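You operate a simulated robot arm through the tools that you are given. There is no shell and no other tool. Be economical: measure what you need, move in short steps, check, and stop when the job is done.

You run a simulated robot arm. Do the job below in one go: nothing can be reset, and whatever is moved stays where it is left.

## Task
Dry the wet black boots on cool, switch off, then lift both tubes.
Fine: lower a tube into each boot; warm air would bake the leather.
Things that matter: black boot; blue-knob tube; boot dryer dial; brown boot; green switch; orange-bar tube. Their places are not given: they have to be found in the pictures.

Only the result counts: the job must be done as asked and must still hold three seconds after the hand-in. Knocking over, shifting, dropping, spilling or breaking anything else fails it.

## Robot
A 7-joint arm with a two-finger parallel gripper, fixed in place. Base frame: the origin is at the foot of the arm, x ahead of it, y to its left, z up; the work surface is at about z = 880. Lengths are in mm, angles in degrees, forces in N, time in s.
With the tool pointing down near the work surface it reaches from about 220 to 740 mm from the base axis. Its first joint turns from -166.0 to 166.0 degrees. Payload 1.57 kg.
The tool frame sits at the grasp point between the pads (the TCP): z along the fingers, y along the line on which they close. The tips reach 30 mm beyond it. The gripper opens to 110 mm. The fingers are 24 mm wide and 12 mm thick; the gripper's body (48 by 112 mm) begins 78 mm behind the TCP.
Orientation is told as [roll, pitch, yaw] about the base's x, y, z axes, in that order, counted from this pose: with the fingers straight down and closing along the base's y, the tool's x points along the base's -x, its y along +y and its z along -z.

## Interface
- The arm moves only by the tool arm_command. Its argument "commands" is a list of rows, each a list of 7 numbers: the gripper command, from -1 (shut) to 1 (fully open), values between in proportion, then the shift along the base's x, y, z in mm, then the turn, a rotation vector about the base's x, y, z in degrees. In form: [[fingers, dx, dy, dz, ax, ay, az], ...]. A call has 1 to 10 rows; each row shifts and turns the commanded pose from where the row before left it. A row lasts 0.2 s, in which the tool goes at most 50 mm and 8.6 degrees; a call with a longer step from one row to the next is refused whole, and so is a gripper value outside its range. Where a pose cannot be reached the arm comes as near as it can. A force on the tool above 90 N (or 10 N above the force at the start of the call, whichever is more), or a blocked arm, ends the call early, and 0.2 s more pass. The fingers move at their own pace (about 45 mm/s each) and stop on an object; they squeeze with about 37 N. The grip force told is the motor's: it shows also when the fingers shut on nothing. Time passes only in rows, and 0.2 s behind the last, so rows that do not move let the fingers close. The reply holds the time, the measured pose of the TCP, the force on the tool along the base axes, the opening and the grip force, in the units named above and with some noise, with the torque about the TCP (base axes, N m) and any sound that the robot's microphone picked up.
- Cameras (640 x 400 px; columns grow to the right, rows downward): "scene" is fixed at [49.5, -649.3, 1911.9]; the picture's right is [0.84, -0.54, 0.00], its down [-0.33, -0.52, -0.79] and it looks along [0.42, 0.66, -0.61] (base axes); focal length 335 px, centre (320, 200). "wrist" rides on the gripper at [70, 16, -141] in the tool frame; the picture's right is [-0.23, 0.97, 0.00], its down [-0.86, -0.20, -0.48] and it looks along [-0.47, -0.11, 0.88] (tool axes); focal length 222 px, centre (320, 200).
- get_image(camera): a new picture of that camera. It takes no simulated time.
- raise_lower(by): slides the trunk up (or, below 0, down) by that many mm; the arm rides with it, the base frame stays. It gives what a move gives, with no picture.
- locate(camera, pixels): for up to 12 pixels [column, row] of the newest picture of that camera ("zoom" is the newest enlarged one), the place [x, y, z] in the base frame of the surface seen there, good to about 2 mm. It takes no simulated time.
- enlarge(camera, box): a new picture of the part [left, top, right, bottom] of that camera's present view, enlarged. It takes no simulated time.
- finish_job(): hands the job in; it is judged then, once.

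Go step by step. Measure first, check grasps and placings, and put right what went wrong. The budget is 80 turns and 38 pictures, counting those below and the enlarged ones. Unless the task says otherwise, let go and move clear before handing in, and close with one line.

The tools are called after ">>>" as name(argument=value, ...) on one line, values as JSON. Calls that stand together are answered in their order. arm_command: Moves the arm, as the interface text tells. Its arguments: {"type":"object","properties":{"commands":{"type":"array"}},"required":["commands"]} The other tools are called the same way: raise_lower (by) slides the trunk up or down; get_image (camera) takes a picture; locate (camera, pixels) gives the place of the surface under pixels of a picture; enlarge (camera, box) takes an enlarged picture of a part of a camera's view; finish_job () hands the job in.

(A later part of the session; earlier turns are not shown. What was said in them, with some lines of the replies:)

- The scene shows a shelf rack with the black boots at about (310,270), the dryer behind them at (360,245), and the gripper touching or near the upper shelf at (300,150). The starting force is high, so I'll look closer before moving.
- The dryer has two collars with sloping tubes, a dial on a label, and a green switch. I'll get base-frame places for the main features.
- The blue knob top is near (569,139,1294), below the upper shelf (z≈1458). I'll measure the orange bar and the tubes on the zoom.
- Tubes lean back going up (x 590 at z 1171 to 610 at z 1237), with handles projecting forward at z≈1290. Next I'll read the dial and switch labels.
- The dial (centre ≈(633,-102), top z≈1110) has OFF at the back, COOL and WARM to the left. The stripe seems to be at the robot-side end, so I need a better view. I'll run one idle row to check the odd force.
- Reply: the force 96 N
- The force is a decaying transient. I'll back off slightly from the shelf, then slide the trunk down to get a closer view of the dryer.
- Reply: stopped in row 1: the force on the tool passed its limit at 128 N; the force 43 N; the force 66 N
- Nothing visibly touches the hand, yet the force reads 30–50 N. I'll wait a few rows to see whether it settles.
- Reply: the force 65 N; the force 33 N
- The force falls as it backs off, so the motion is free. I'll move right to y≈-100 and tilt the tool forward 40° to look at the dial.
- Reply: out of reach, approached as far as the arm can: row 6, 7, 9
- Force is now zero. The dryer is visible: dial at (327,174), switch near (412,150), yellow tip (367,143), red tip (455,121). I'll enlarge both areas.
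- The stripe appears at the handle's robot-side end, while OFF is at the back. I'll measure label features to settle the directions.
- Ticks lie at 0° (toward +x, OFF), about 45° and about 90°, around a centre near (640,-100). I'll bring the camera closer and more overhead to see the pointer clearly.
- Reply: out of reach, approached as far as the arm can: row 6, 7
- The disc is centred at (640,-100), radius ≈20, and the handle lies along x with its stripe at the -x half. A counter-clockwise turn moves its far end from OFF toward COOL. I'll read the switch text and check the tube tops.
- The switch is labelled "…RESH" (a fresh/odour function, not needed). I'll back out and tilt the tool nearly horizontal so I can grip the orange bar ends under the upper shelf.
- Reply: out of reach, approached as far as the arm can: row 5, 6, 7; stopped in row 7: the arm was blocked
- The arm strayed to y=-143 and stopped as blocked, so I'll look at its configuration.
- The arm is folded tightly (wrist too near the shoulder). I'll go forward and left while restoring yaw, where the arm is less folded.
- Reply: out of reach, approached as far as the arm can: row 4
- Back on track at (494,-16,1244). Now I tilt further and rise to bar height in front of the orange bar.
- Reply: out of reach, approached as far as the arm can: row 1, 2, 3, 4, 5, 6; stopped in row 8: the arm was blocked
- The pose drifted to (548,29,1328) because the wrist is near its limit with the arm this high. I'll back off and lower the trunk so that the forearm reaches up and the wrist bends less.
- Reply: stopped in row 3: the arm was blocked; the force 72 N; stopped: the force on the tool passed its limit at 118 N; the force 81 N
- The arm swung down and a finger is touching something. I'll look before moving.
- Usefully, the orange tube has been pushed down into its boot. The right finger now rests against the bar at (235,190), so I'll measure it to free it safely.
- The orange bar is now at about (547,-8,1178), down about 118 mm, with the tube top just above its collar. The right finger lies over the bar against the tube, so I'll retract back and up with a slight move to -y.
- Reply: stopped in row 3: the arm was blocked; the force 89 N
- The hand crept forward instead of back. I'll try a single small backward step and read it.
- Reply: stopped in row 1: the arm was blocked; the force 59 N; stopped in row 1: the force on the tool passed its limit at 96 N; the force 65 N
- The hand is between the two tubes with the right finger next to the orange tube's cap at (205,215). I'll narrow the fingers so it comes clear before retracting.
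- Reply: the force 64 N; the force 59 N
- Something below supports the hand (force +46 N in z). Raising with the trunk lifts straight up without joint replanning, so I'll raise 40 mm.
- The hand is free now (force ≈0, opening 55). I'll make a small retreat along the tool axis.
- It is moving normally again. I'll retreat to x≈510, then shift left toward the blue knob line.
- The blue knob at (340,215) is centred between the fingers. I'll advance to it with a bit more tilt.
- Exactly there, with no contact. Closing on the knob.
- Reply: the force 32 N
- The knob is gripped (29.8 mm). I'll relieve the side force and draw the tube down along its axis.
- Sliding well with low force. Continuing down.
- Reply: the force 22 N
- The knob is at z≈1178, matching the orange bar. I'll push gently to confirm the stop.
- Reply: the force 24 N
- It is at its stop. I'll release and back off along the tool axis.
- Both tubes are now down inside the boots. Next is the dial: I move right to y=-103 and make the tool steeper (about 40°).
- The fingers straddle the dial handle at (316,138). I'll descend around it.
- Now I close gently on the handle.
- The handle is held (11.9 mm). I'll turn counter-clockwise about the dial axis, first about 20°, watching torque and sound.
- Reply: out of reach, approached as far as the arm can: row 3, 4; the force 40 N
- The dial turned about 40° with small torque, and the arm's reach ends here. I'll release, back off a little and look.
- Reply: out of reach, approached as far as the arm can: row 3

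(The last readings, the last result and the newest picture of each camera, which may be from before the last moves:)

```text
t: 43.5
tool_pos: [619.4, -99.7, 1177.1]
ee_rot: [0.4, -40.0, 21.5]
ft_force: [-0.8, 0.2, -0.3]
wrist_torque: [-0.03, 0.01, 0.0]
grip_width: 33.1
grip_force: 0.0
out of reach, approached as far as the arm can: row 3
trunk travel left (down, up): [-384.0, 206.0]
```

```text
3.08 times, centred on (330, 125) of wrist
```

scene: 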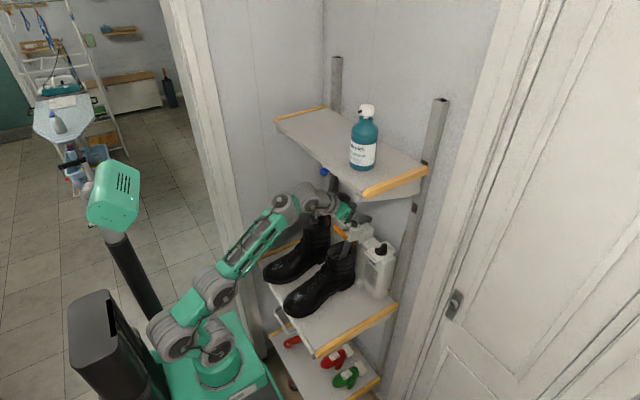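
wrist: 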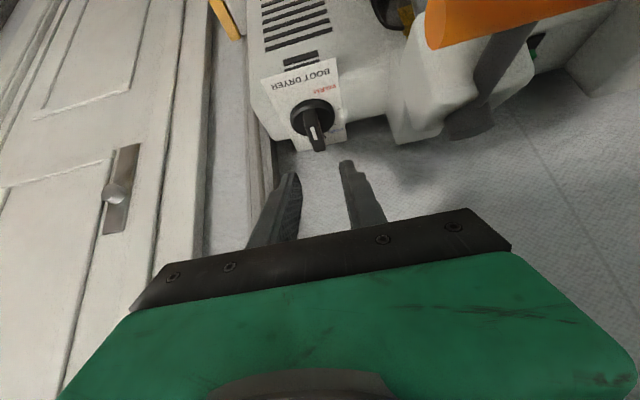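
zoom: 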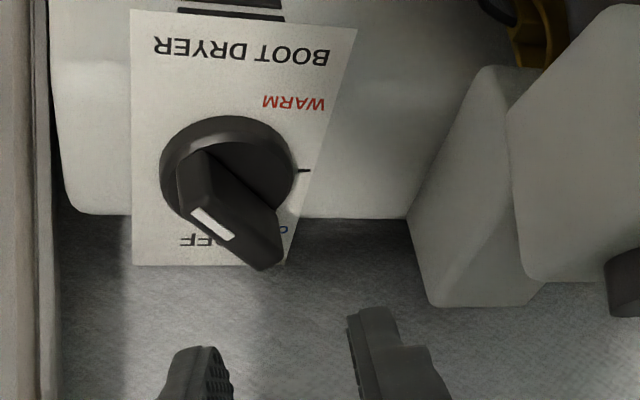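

The far end of the handle now points to COOL. I'll measure its angle.

>>> locate(camera="zoom", pixels=[[200, 213], [228, 237], [195, 205], [265, 260], [305, 170], [284, 230], [185, 200], [275, 240], [235, 120], [165, 175]])

>>> arm_command(commands=[[-0.4, 0, 0, 0, 0, 0, 0], [-0.4, 0, 0, 0, 0, 0, 0], [-0.4, 0, 0, 0, 0, 0, 0], [-0.4, 0, 0, 0, 0, 0, 0], [-0.4, 0, 0, 0, 0, 0, 0]])

```text
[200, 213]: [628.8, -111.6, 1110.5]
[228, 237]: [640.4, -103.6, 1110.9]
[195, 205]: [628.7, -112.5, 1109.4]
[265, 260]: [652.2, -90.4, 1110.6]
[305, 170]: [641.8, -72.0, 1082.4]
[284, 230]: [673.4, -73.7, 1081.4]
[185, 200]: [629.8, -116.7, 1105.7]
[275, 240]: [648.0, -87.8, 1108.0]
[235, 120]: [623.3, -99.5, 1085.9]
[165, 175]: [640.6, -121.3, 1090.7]
```

```text
t: 44.8
tool_pos: [620.2, -100.0, 1176.6]
ee_rot: [0.4, -40.0, 21.6]
ft_force: [0.3, 0.0, 0.0]
wrist_torque: [0.02, 0.01, 0.01]
grip_width: 32.9
grip_force: 0.2
trunk travel left (down, up): [-384.0, 206.0]
```

The handle is at about 43° and the COOL tick at about 41–45°. No sound is reported, so I'll hold still for a while and then check the water beads on the boots.

>>> arm_command(commands=[[-0.4, 0, 0, 0, 0, 0, 0], [-0.4, 0, 0, 0, 0, 0, 0], [-0.4, 0, 0, 0, 0, 0, 0], [-0.4, 0, 0, 0, 0, 0, 0], [-0.4, 0, 0, 0, 0, 0, 0], [-0.4, 0, 0, 0, 0, 0, 0], [-0.4, 0, 0, 0, 0, 0, 0], [-0.4, 0, 0, 0, 0, 0, 0], [-0.4, 0, 0, 0, 0, 0, 0], [-0.4, 0, 0, 0, 0, 0, 0]])

>>> arm_command(commands=[[-0.4, 0, 0, 0, 0, 0, 0], [-0.4, 0, 0, 0, 0, 0, 0], [-0.4, 0, 0, 0, 0, 0, 0], [-0.4, 0, 0, 0, 0, 0, 0], [-0.4, 0, 0, 0, 0, 0, 0], [-0.4, 0, 0, 0, 0, 0, 0], [-0.4, 0, 0, 0, 0, 0, 0], [-0.4, 0, 0, 0, 0, 0, 0], [-0.4, 0, 0, 0, 0, 0, 0], [-0.4, 0, 0, 0, 0, 0, 0]])

>>> enlarge(camera="scene", box=[255, 210, 375, 325])

```text
t: 47.0
tool_pos: [620.2, -98.6, 1176.1]
ee_rot: [0.4, -40.1, 21.6]
ft_force: [-0.1, -0.8, -0.1]
wrist_torque: [-0.03, 0.02, 0.0]
grip_width: 32.8
grip_force: 0.0
trunk travel left (down, up): [-384.0, 206.0]
```

```text
t: 49.1
tool_pos: [621.0, -99.4, 1176.7]
ee_rot: [0.4, -40.0, 21.7]
ft_force: [0.2, 0.3, 0.4]
wrist_torque: [-0.03, 0.01, -0.01]
grip_width: 32.9
grip_force: 0.0
trunk travel left (down, up): [-384.0, 206.0]
```

```text
3.48 times, centred on (315, 268) of scene
```

zoom: 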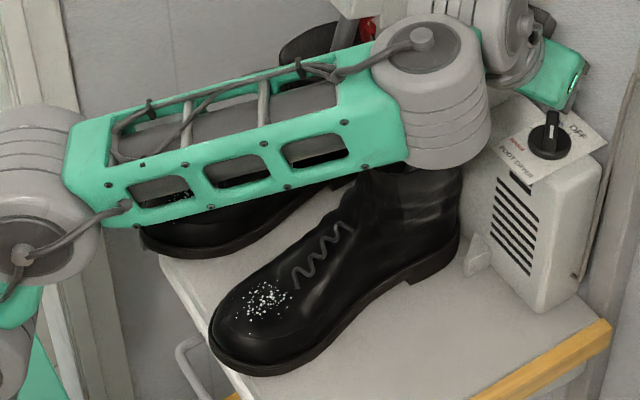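

Beads are still visible on the right boot's toe at (265,300). I'll wait longer and compare.

>>> arm_command(commands=[[-0.4, 0, 0, 0, 0, 0, 0], [-0.4, 0, 0, 0, 0, 0, 0], [-0.4, 0, 0, 0, 0, 0, 0], [-0.4, 0, 0, 0, 0, 0, 0], [-0.4, 0, 0, 0, 0, 0, 0], [-0.4, 0, 0, 0, 0, 0, 0], [-0.4, 0, 0, 0, 0, 0, 0], [-0.4, 0, 0, 0, 0, 0, 0], [-0.4, 0, 0, 0, 0, 0, 0], [-0.4, 0, 0, 0, 0, 0, 0]])

>>> arm_command(commands=[[-0.4, 0, 0, 0, 0, 0, 0], [-0.4, 0, 0, 0, 0, 0, 0], [-0.4, 0, 0, 0, 0, 0, 0], [-0.4, 0, 0, 0, 0, 0, 0], [-0.4, 0, 0, 0, 0, 0, 0], [-0.4, 0, 0, 0, 0, 0, 0], [-0.4, 0, 0, 0, 0, 0, 0], [-0.4, 0, 0, 0, 0, 0, 0], [-0.4, 0, 0, 0, 0, 0, 0], [-0.4, 0, 0, 0, 0, 0, 0]])

>>> arm_command(commands=[[-0.4, 0, 0, 0, 0, 0, 0], [-0.4, 0, 0, 0, 0, 0, 0], [-0.4, 0, 0, 0, 0, 0, 0], [-0.4, 0, 0, 0, 0, 0, 0], [-0.4, 0, 0, 0, 0, 0, 0], [-0.4, 0, 0, 0, 0, 0, 0], [-0.4, 0, 0, 0, 0, 0, 0], [-0.4, 0, 0, 0, 0, 0, 0], [-0.4, 0, 0, 0, 0, 0, 0], [-0.4, 0, 0, 0, 0, 0, 0]])

>>> arm_command(commands=[[-0.4, 0, 0, 0, 0, 0, 0], [-0.4, 0, 0, 0, 0, 0, 0], [-0.4, 0, 0, 0, 0, 0, 0], [-0.4, 0, 0, 0, 0, 0, 0], [-0.4, 0, 0, 0, 0, 0, 0], [-0.4, 0, 0, 0, 0, 0, 0], [-0.4, 0, 0, 0, 0, 0, 0], [-0.4, 0, 0, 0, 0, 0, 0], [-0.4, 0, 0, 0, 0, 0, 0], [-0.4, 0, 0, 0, 0, 0, 0]])

>>> enlarge(camera="scene", box=[255, 210, 375, 325])

```text
t: 51.4
tool_pos: [620.2, -100.0, 1176.4]
ee_rot: [0.4, -40.0, 21.6]
ft_force: [-0.2, 0.5, -0.1]
wrist_torque: [0.01, -0.03, 0.0]
grip_width: 32.9
grip_force: 0.0
trunk travel left (down, up): [-384.0, 206.0]
```

```text
t: 53.5
tool_pos: [620.1, -100.2, 1177.0]
ee_rot: [0.5, -40.0, 21.7]
ft_force: [0.2, -0.3, 0.4]
wrist_torque: [0.01, 0.01, 0.01]
grip_width: 33.0
grip_force: 0.0
trunk travel left (down, up): [-384.0, 206.0]
```

```text
t: 55.8
tool_pos: [619.4, -100.1, 1176.5]
ee_rot: [0.4, -40.0, 21.6]
ft_force: [-0.1, -0.5, 0.1]
wrist_torque: [0.0, 0.0, -0.01]
grip_width: 33.0
grip_force: 0.1
trunk travel left (down, up): [-384.0, 206.0]
```

```text
t: 58.0
tool_pos: [620.6, -100.4, 1176.1]
ee_rot: [0.4, -40.0, 21.6]
ft_force: [0.5, 0.7, -0.2]
wrist_torque: [-0.02, -0.05, 0.01]
grip_width: 33.0
grip_force: 0.0
trunk travel left (down, up): [-384.0, 206.0]
```

```text
3.48 times, centred on (315, 268) of scene
```

zoom: 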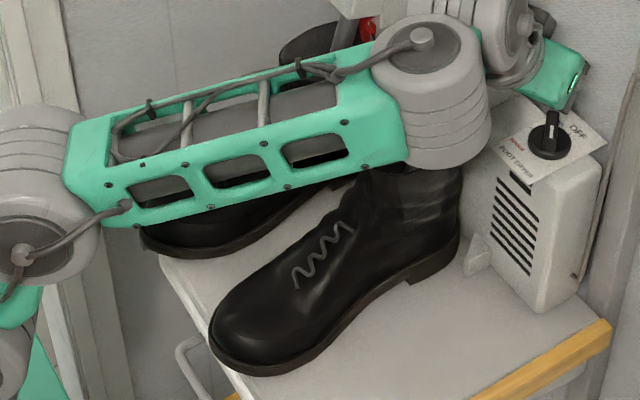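

The boots are dry: the beads are gone from the right toe, so the dial was on COOL. Now I re-grip the handle to turn it back to OFF.

>>> arm_command(commands=[[-0.4, 1, -1, -2, 0, 0, 3], [-0.4, 3, -2, -8, 0, 0, 5], [-0.4, 4, -2, -12, 0, 0, 5], [-0.4, 3, -2, -12, 0, 0, 3], [-0.4, 3, -1, -12, 0, 0, 0], [-0.4, 0, 0, -6, 0, 0, 0], [-0.4, 0, 0, 0, 0, 0, 0]])

```text
t: 59.5
tool_pos: [632.5, -100.1, 1127.2]
ee_rot: [-1.5, -40.9, 39.0]
ft_force: [1.6, -0.6, -0.5]
wrist_torque: [0.06, 0.03, 0.05]
grip_width: 33.0
grip_force: 0.0
out of reach, approached as far as the arm can: row 3, 4
trunk travel left (down, up): [-384.0, 206.0]
stopped in row 7: the force on the tool passed its limit at 92 N (the readings are from after the stop); the commanded pose is now the measured one
```

The position is about 5 mm off-centre at yaw 39. I'll nudge across the handle and close.

>>> arm_command(commands=[[-0.4, 1, -2, 0, 0, 0, 0], [-0.4, 1, -2, 0, 0, 0, 0], [-0.7, 0, 0, 0, 0, 0, 0], [-1, 0, 0, 0, 0, 0, 0], [-1, 0, 0, 0, 0, 0, 0], [-1, 0, 0, 0, 0, 0, 0]])

```text
t: 60.9
tool_pos: [632.4, -108.9, 1133.4]
ee_rot: [-2.0, -41.3, 38.9]
ft_force: [15.8, -18.6, 6.9]
wrist_torque: [-0.43, -0.24, -0.33]
grip_width: 11.8
grip_force: 29.5
trunk travel left (down, up): [-384.0, 206.0]
```

Gripped (11.8 mm). I'll turn clockwise about the dial axis back to OFF.

>>> arm_command(commands=[[-1, -0.7, 0.6, -1, 0, 0, -4], [-1, -0.9, 0.8, -1, 0, 0, -6], [-1, -0.7, 1.0, -1, 0, 0, -6], [-1, -0.6, 1.1, -1, 0, 0, -6], [-1, -0.5, 1.1, 0, 0, 0, -6], [-1, -0.4, 1.2, 0, 0, 0, -6], [-1, -0.2, 1.0, 0, 0, 0, -5], [-1, 0, 0.3, 0, 0, 0, -3], [-1, 0, 0, 0, 0, 0, 0]])

```text
t: 62.9
tool_pos: [627.1, -98.9, 1131.4]
ee_rot: [-2.0, -41.5, -2.8]
ft_force: [15.8, -13.9, 21.1]
wrist_torque: [-0.36, -0.62, 0.48]
grip_width: 12.9
grip_force: 29.2
trunk travel left (down, up): [-384.0, 206.0]
```

Turned back to yaw -3. I'll release, rise and check the handle.

>>> arm_command(commands=[[-0.4, 0, 0, 0, 0, 0, 0], [-0.4, 0, 0, 0, 0, 0, 0], [-0.4, 0, 0, 5, 0, 0, 0], [-0.4, -1, 0, 12, 0, 0, 0], [-0.4, -2, 0, 15, 0, 0, 0], [-0.4, -3, 0, 12, 0, 0, 0], [-0.4, 0, 0, 0, 0, 0, 0]])

>>> enlarge(camera="wrist", box=[250, 60, 410, 190])

>>> locate(camera="zoom", pixels=[[240, 200], [260, 260]])

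```text
t: 64.5
tool_pos: [621.2, -97.4, 1173.5]
ee_rot: [-2.0, -41.2, -2.8]
ft_force: [0.4, -0.6, -0.5]
wrist_torque: [-0.03, 0.01, 0.0]
grip_width: 32.8
grip_force: 0.0
trunk travel left (down, up): [-384.0, 206.0]
```

```text
3.08 times, centred on (330, 125) of wrist
```

zoom: 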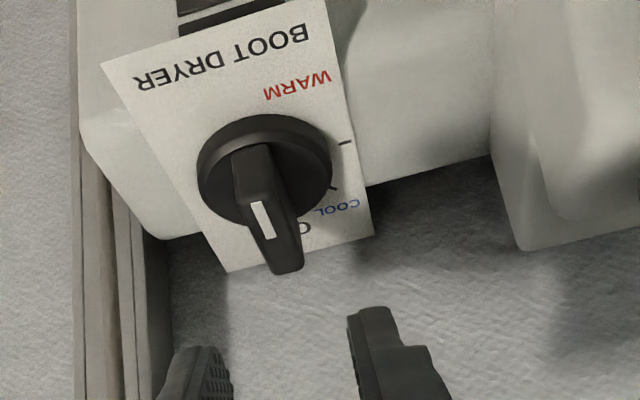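

```text
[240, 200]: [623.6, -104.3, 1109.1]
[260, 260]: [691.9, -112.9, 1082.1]
```

>>> locate(camera="zoom", pixels=[[255, 204], [270, 236], [288, 268], [262, 195], [245, 200], [275, 265], [300, 262], [268, 205], [248, 208]])

```text
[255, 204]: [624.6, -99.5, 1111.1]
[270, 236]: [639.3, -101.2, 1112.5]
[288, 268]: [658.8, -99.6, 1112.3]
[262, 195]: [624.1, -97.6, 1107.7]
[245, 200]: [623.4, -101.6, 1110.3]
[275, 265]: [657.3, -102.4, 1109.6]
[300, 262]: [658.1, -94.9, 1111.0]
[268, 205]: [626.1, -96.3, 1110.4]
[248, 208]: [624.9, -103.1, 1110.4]
```

The dial is back on OFF (handle from (624,-99.5) to (659,-99.6)). Now I back out and line up with the orange bar.

>>> arm_command(commands=[[-0.4, -8, 0, 8, 0, 0, 0], [-0.4, -18, 0, 10, 0, 0, 0], [-0.4, -22, 0, 10, 0, 0, 0], [-0.4, -22, 0, 8, 0.5, 0, 0.5], [0, -22, 0, 6, 0.5, 0, 0.5], [0.4, -18, 5, 0, 0.5, 0, 0.5], [0.8, -10, 10, 0, 0.5, -2, 0.5], [1, -5, 20, 0, 0, -3, 0], [1, 0, 25, -5, 0, -3, 0], [1, 0, 20, -8, 0, -3, 0]])

>>> arm_command(commands=[[1, 0, 8, -4, 0, -3, 0], [1, 0, 2, -6, 0, -3, 0], [1, 0, 0, -4, 0, -2, 0], [1, 0, 0, 0, 0, 0, 0]])

```text
t: 66.7
tool_pos: [494.4, -17.8, 1203.0]
ee_rot: [1.4, -52.1, -3.2]
ft_force: [0.2, 0.3, -0.7]
wrist_torque: [0.05, 0.01, 0.01]
grip_width: 110.0
grip_force: 0.0
trunk travel left (down, up): [-384.0, 206.0]
```

```text
t: 67.7
tool_pos: [503.1, -9.1, 1168.1]
ee_rot: [2.0, -57.6, -3.7]
ft_force: [0.0, 0.1, -0.5]
wrist_torque: [0.01, 0.01, -0.02]
grip_width: 110.1
grip_force: 0.1
trunk travel left (down, up): [-384.0, 206.0]
```

In front of the bar. Advancing so the fingers sit beside its ends.

>>> arm_command(commands=[[1, 4, 0, 3, 0, -0.5, 0], [1, 10, 0, 4, 0, -1, 0.5], [1, 12, 0, 3, 0, -1, 0.5], [1, 10, 0, 1, 0, 0, 0], [1, 6, 0, 0, 0, 0, 0], [1, 1, 0, 0, 0, 0, 0], [1, 0, 0, 0, 0, 0, 0]])

>>> get_image(camera="wrist")

```text
t: 69.3
tool_pos: [539.9, -8.4, 1200.4]
ee_rot: [2.6, -62.7, -3.1]
ft_force: [-0.8, 0.5, -0.3]
wrist_torque: [0.0, -0.02, -0.03]
grip_width: 110.2
grip_force: 0.0
trunk travel left (down, up): [-384.0, 206.0]
```

```text
2 pictures are left
```

wrist: 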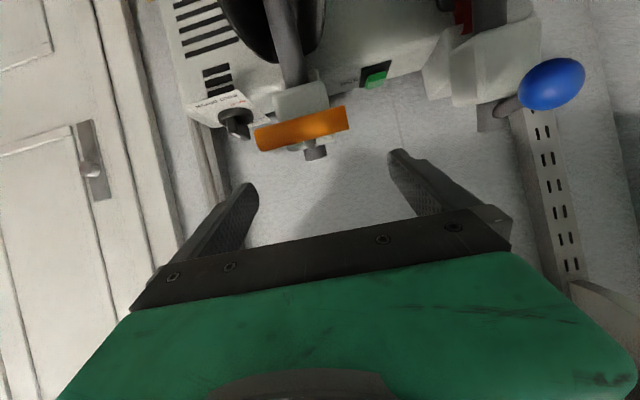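

The TCP is at z≈1200, a little above the bar at (302,128). I'll measure the bar.

>>> locate(camera="wrist", pixels=[[262, 140], [302, 130], [342, 120], [305, 140], [316, 152], [550, 85]])

```text
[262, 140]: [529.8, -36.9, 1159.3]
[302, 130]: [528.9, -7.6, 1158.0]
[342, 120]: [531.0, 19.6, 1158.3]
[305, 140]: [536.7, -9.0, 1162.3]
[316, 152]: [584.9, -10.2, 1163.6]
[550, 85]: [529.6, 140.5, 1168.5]
```

The bar's centre is about (538,-8,1160). I'll lower to grip it near the fingertips.

>>> arm_command(commands=[[1, -5, 0, -4, 0, 0, 0], [1, -6, 0, -8, 0, 0, 0], [1, -2, 0, -10, 0, 0, 0], [1, 0, 0, -8, 0, 0, 0], [1, 0, 0, -3, 0, 0, 0], [1, 0, 0, 0, 0, 0, 0]])

```text
t: 70.7
tool_pos: [524.9, -8.3, 1167.2]
ee_rot: [2.6, -62.6, -3.1]
ft_force: [0.2, -0.7, 0.7]
wrist_torque: [0.02, 0.02, -0.03]
grip_width: 109.8
grip_force: 0.0
trunk travel left (down, up): [-384.0, 206.0]
```

>>> arm_command(commands=[[0.3, 0, 0, 0, 0, 0, 0], [0, 0, 0, 0, 0, 0, 0], [-0.5, 0, 0, 0, 0, 0, 0], [-1, 0, 0, 0, 0, 0, 0], [-1, 0, 0, 0, 0, 0, 0]])

```text
t: 71.9
tool_pos: [526.6, -9.5, 1167.2]
ee_rot: [2.6, -62.6, -3.3]
ft_force: [1.2, -12.1, -0.6]
wrist_torque: [-0.37, -0.03, -0.68]
grip_width: 79.6
grip_force: 39.2
trunk travel left (down, up): [-384.0, 206.0]
```

Gripped at 79.6 mm, the bar's length. Now I lift along the tube axis.

>>> arm_command(commands=[[-1, 1, 0, 4, 0, 0, 0], [-1, 3, 0, 10, 0, 0, 0], [-1, 3, 0, 10, 0, 0, 0], [-1, 3, 0, 10, 0, 0, 0], [-1, 3, 0, 10, 0, 0, 0], [-1, 3, 0, 10, 0, 0, 0]])

```text
t: 73.3
tool_pos: [541.6, -10.6, 1220.7]
ee_rot: [2.9, -62.6, -3.4]
ft_force: [-0.8, -21.1, -2.1]
wrist_torque: [-0.6, 0.66, -0.3]
grip_width: 79.7
grip_force: 45.1
trunk travel left (down, up): [-384.0, 206.0]
```

>>> arm_command(commands=[[-1, 3, 0, 10, 0, 0, 0], [-1, 3, 0, 10, 0, 0, 0], [-1, 3, 0, 10, 0, 0, 0], [-1, 3, 0, 10, 0, 0, 0], [-1, 3, 0, 10, 0, 0, 0], [-1, 3, 0, 10, 0, 0, 0], [-1, 2, 0, 7, 0, 0, 0], [-1, 1.5, 0, 5, 0, 0, 0], [-1, 0, 0, 0, 0, 0, 0]])

```text
t: 75.3
tool_pos: [563.6, -9.5, 1293.7]
ee_rot: [2.8, -62.6, -3.3]
ft_force: [-5.0, -13.1, -0.2]
wrist_torque: [0.08, 0.44, -0.18]
grip_width: 79.6
grip_force: 45.1
trunk travel left (down, up): [-384.0, 206.0]
```

Lifted 127 mm. A few more mm to reach the top stop.

>>> arm_command(commands=[[-1, 0.9, 0, 3, 0, 0, 0], [-1, 0.9, 0, 3, 0, 0, 0], [-1, 0, 0, 0, 0, 0, 0]])

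```text
t: 76.1
tool_pos: [564.8, -9.7, 1298.7]
ee_rot: [2.9, -62.6, -3.3]
ft_force: [-2.3, -12.8, 0.7]
wrist_torque: [-0.31, 0.13, 0.07]
grip_width: 79.7
grip_force: 44.8
trunk travel left (down, up): [-384.0, 206.0]
```

It's at its original height. I'll open, back out, and move left in front of the blue knob.

>>> arm_command(commands=[[1, 0, 0, 0, 0, 0, 0], [1, 0, 0, 0, 0, 0, 0], [1, 0, 0, 0, 0, 0, 0], [1, -5, 0, 1, 0, 0, 0], [1, -12, 0, 0, 0, 0, 0], [1, -18, 0, -3, 0, 0, 0], [1, -18, 0, -5, 0, 1, 0], [1, -8, 5, -8, 0, 1, 0], [1, 0, 15, -12, 0, 1, 0], [1, 0, 0, 0, 0, 0, 0]])

>>> get_image(camera="wrist")

>>> locate(camera="wrist", pixels=[[320, 200]])

```text
t: 78.3
tool_pos: [504.8, 13.1, 1272.2]
ee_rot: [2.2, -59.7, -2.9]
ft_force: [0.4, 0.0, -0.5]
wrist_torque: [0.01, 0.01, 0.01]
grip_width: 110.1
grip_force: 0.0
trunk travel left (down, up): [-384.0, 206.0]
```

```text
1 pictures are left
```

wrist: 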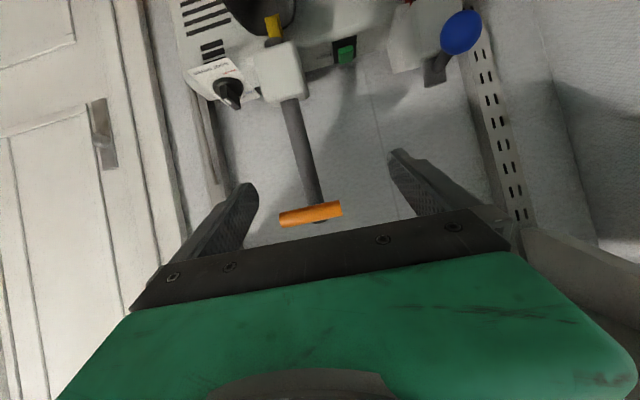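

```text
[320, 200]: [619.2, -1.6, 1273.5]
```

The orange tube stays up (bar at (310,213)). I'll measure it and the blue knob at (461,32).

>>> locate(camera="wrist", pixels=[[285, 218], [310, 212], [337, 208], [461, 32], [450, 45], [472, 20], [435, 75]])

```text
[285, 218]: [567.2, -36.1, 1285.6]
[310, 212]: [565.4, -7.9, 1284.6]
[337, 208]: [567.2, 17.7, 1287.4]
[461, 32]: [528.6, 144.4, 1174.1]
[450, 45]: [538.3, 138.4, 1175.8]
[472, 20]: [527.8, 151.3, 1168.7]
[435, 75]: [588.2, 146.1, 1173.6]
```

Now I move left and down in front of the blue knob (centre ≈(541,146,1171)).

>>> arm_command(commands=[[1, -4, 8, -5, 0, 0, 0], [1, -6, 18, -10, 0, 0, 0], [1, -5, 22, -12, 0, 0, 0], [1, -3, 22, -14, 0, 0, 0], [1, 0, 22, -14, 0, 0, 0], [1, 0, 20, -14, 0, 0, 0], [1, 0, 14, -14, 0, 0, 0], [1, 0, 7, -10, 0, 0, 0], [1, 0, 0, -5, 0, 0, 0], [1, 0, 0, 0, 0, 0, 0]])

```text
t: 80.5
tool_pos: [486.9, 144.8, 1171.4]
ee_rot: [2.3, -59.6, -2.8]
ft_force: [-0.3, -0.5, 0.4]
wrist_torque: [-0.01, 0.01, -0.01]
grip_width: 110.1
grip_force: 0.0
trunk travel left (down, up): [-384.0, 206.0]
```

>>> arm_command(commands=[[1, 5, 0.5, 0, 0, 0, 0], [1, 12, 0.5, 0, 0, 0, 0], [1, 14, 1, 1, 0, 0, 0], [1, 12, 0, 1, 0, 0, 0], [1, 8, 0, 1, 0, 0, 0], [1, 3, 0, 0, 0, 0, 0], [1, 0, 0, 0, 0, 0, 0]])

>>> arm_command(commands=[[-0.6, 0, 0, 0, 0, 0, 0], [-0.6, 0, 0, 0, 0, 0, 0], [-1, 0, 0, 0, 0, 0, 0], [-1, 0, 0, 0, 0, 0, 0], [-1, 0, 0, 0, 0, 0, 0], [-1, 0, 0, 0, 0, 0, 0]])

```text
t: 82.1
tool_pos: [542.1, 146.9, 1176.0]
ee_rot: [2.3, -59.6, -2.8]
ft_force: [-0.5, -0.2, -0.1]
wrist_torque: [0.01, 0.01, 0.02]
grip_width: 110.1
grip_force: 0.0
trunk travel left (down, up): [-384.0, 206.0]
```

```text
t: 83.5
tool_pos: [540.6, 148.4, 1174.6]
ee_rot: [2.1, -59.6, -2.5]
ft_force: [0.8, 14.8, -0.8]
wrist_torque: [0.21, -0.16, 0.12]
grip_width: 29.7
grip_force: 23.9
trunk travel left (down, up): [-384.0, 206.0]
```

The knob is gripped (29.7 mm). Lifting along the axis.

>>> arm_command(commands=[[-1, 1, 1, 4, 0, 0, 0], [-1, 3, 1, 10, 0, 0, 0], [-1, 3, 0, 10, 0, 0, 0], [-1, 3, 0, 10, 0, 0, 0], [-1, 3, 0, 10, 0, 0, 0], [-1, 3, 0, 10, 0, 0, 0], [-1, 3, 0, 10, 0, 0, 0]])

>>> arm_command(commands=[[-1, 3, 0, 10, 0, 0, 0], [-1, 3, 0, 10, 0, 0, 0], [-1, 3, 0, 10, 0, 0, 0], [-1, 3, 0, 10, 0, 0, 0], [-1, 3, 0, 10, 0, 0, 0], [-1, 1, 0, 4, 0, 0, 0], [-1, 1, 0, 3, 0, 0, 0], [-1, 0, 0, 0, 0, 0, 0]])

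```text
t: 85.1
tool_pos: [559.3, 149.7, 1241.4]
ee_rot: [2.2, -59.5, -2.7]
ft_force: [7.3, 2.7, -3.7]
wrist_torque: [0.03, 0.35, -0.12]
grip_width: 29.1
grip_force: 38.9
trunk travel left (down, up): [-384.0, 206.0]
```

```text
t: 86.9
tool_pos: [574.9, 149.5, 1295.7]
ee_rot: [2.3, -59.6, -2.8]
ft_force: [-1.1, 2.4, -5.0]
wrist_torque: [-0.11, -0.13, -0.02]
grip_width: 29.3
grip_force: 39.0
trunk travel left (down, up): [-384.0, 206.0]
```

The knob is at the top again. I'll release, retreat and take the last overview picture.

>>> arm_command(commands=[[0.5, 0, 0, 0, 0, 0, 0], [1, 0, 0, 0, 0, 0, 0], [1, 0, 0, 0, 0, 0, 0], [1, 0, 0, 0, 0, 0, 0], [1, -5, 0, 0, 0, 0, 0], [1, -12, 0, 0, 0, 0, 0], [1, -18, 0, -3, 0, 0, 0], [1, -20, 0, -3, 0, 0, 0], [1, -12, 0, -3, 0, 1, 0], [1, -5, 0, 0, 0, 0, 0]])

>>> get_image(camera="wrist")

```text
t: 89.1
tool_pos: [503.9, 149.4, 1288.9]
ee_rot: [2.2, -58.6, -2.7]
ft_force: [-1.3, -0.8, 0.2]
wrist_torque: [0.01, 0.0, -0.01]
grip_width: 109.9
grip_force: 0.0
trunk travel left (down, up): [-384.0, 206.0]
```

```text
0 pictures are left
```

wrist: 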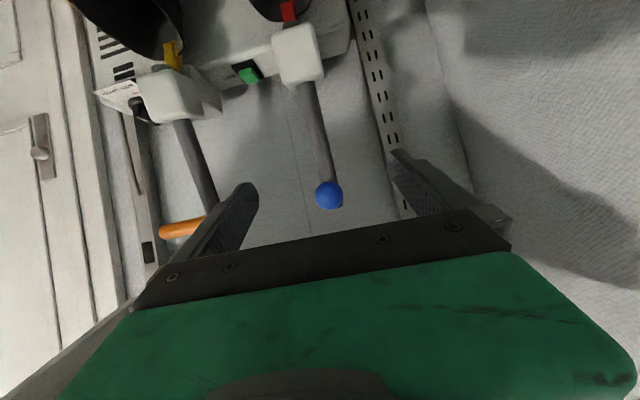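

>>> locate(camera="wrist", pixels=[[329, 195], [180, 228], [135, 103]])

>>> arm_command(commands=[[1, -5, 0, 0, 0, 0, 0], [1, -5, 0, 0, 0, 0, 0], [1, 0, 0, 0, 0, 0, 0]])

```text
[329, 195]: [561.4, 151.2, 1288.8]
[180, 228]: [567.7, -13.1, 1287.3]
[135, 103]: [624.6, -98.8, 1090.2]
```

```text
t: 89.9
tool_pos: [494.3, 149.4, 1287.9]
ee_rot: [2.1, -58.6, -2.7]
ft_force: [-0.8, 0.4, 0.7]
wrist_torque: [0.02, -0.02, -0.02]
grip_width: 109.8
grip_force: 0.0
trunk travel left (down, up): [-384.0, 206.0]
```

Both tubes hold at the top (blue knob z≈1289, orange bar z≈1287), the dial is on OFF, and the hand is clear. I'm handing in.

>>> finish_job()

```text
The job is handed in.
```

The black boots were dried on cool until the beads on the right boot's toe were gone (I couldn't see the left toe, as the arm was in the way). The dial is back on OFF and both tubes are lifted clear, though the orange tube first went down when the arm swung off course and bumped it.
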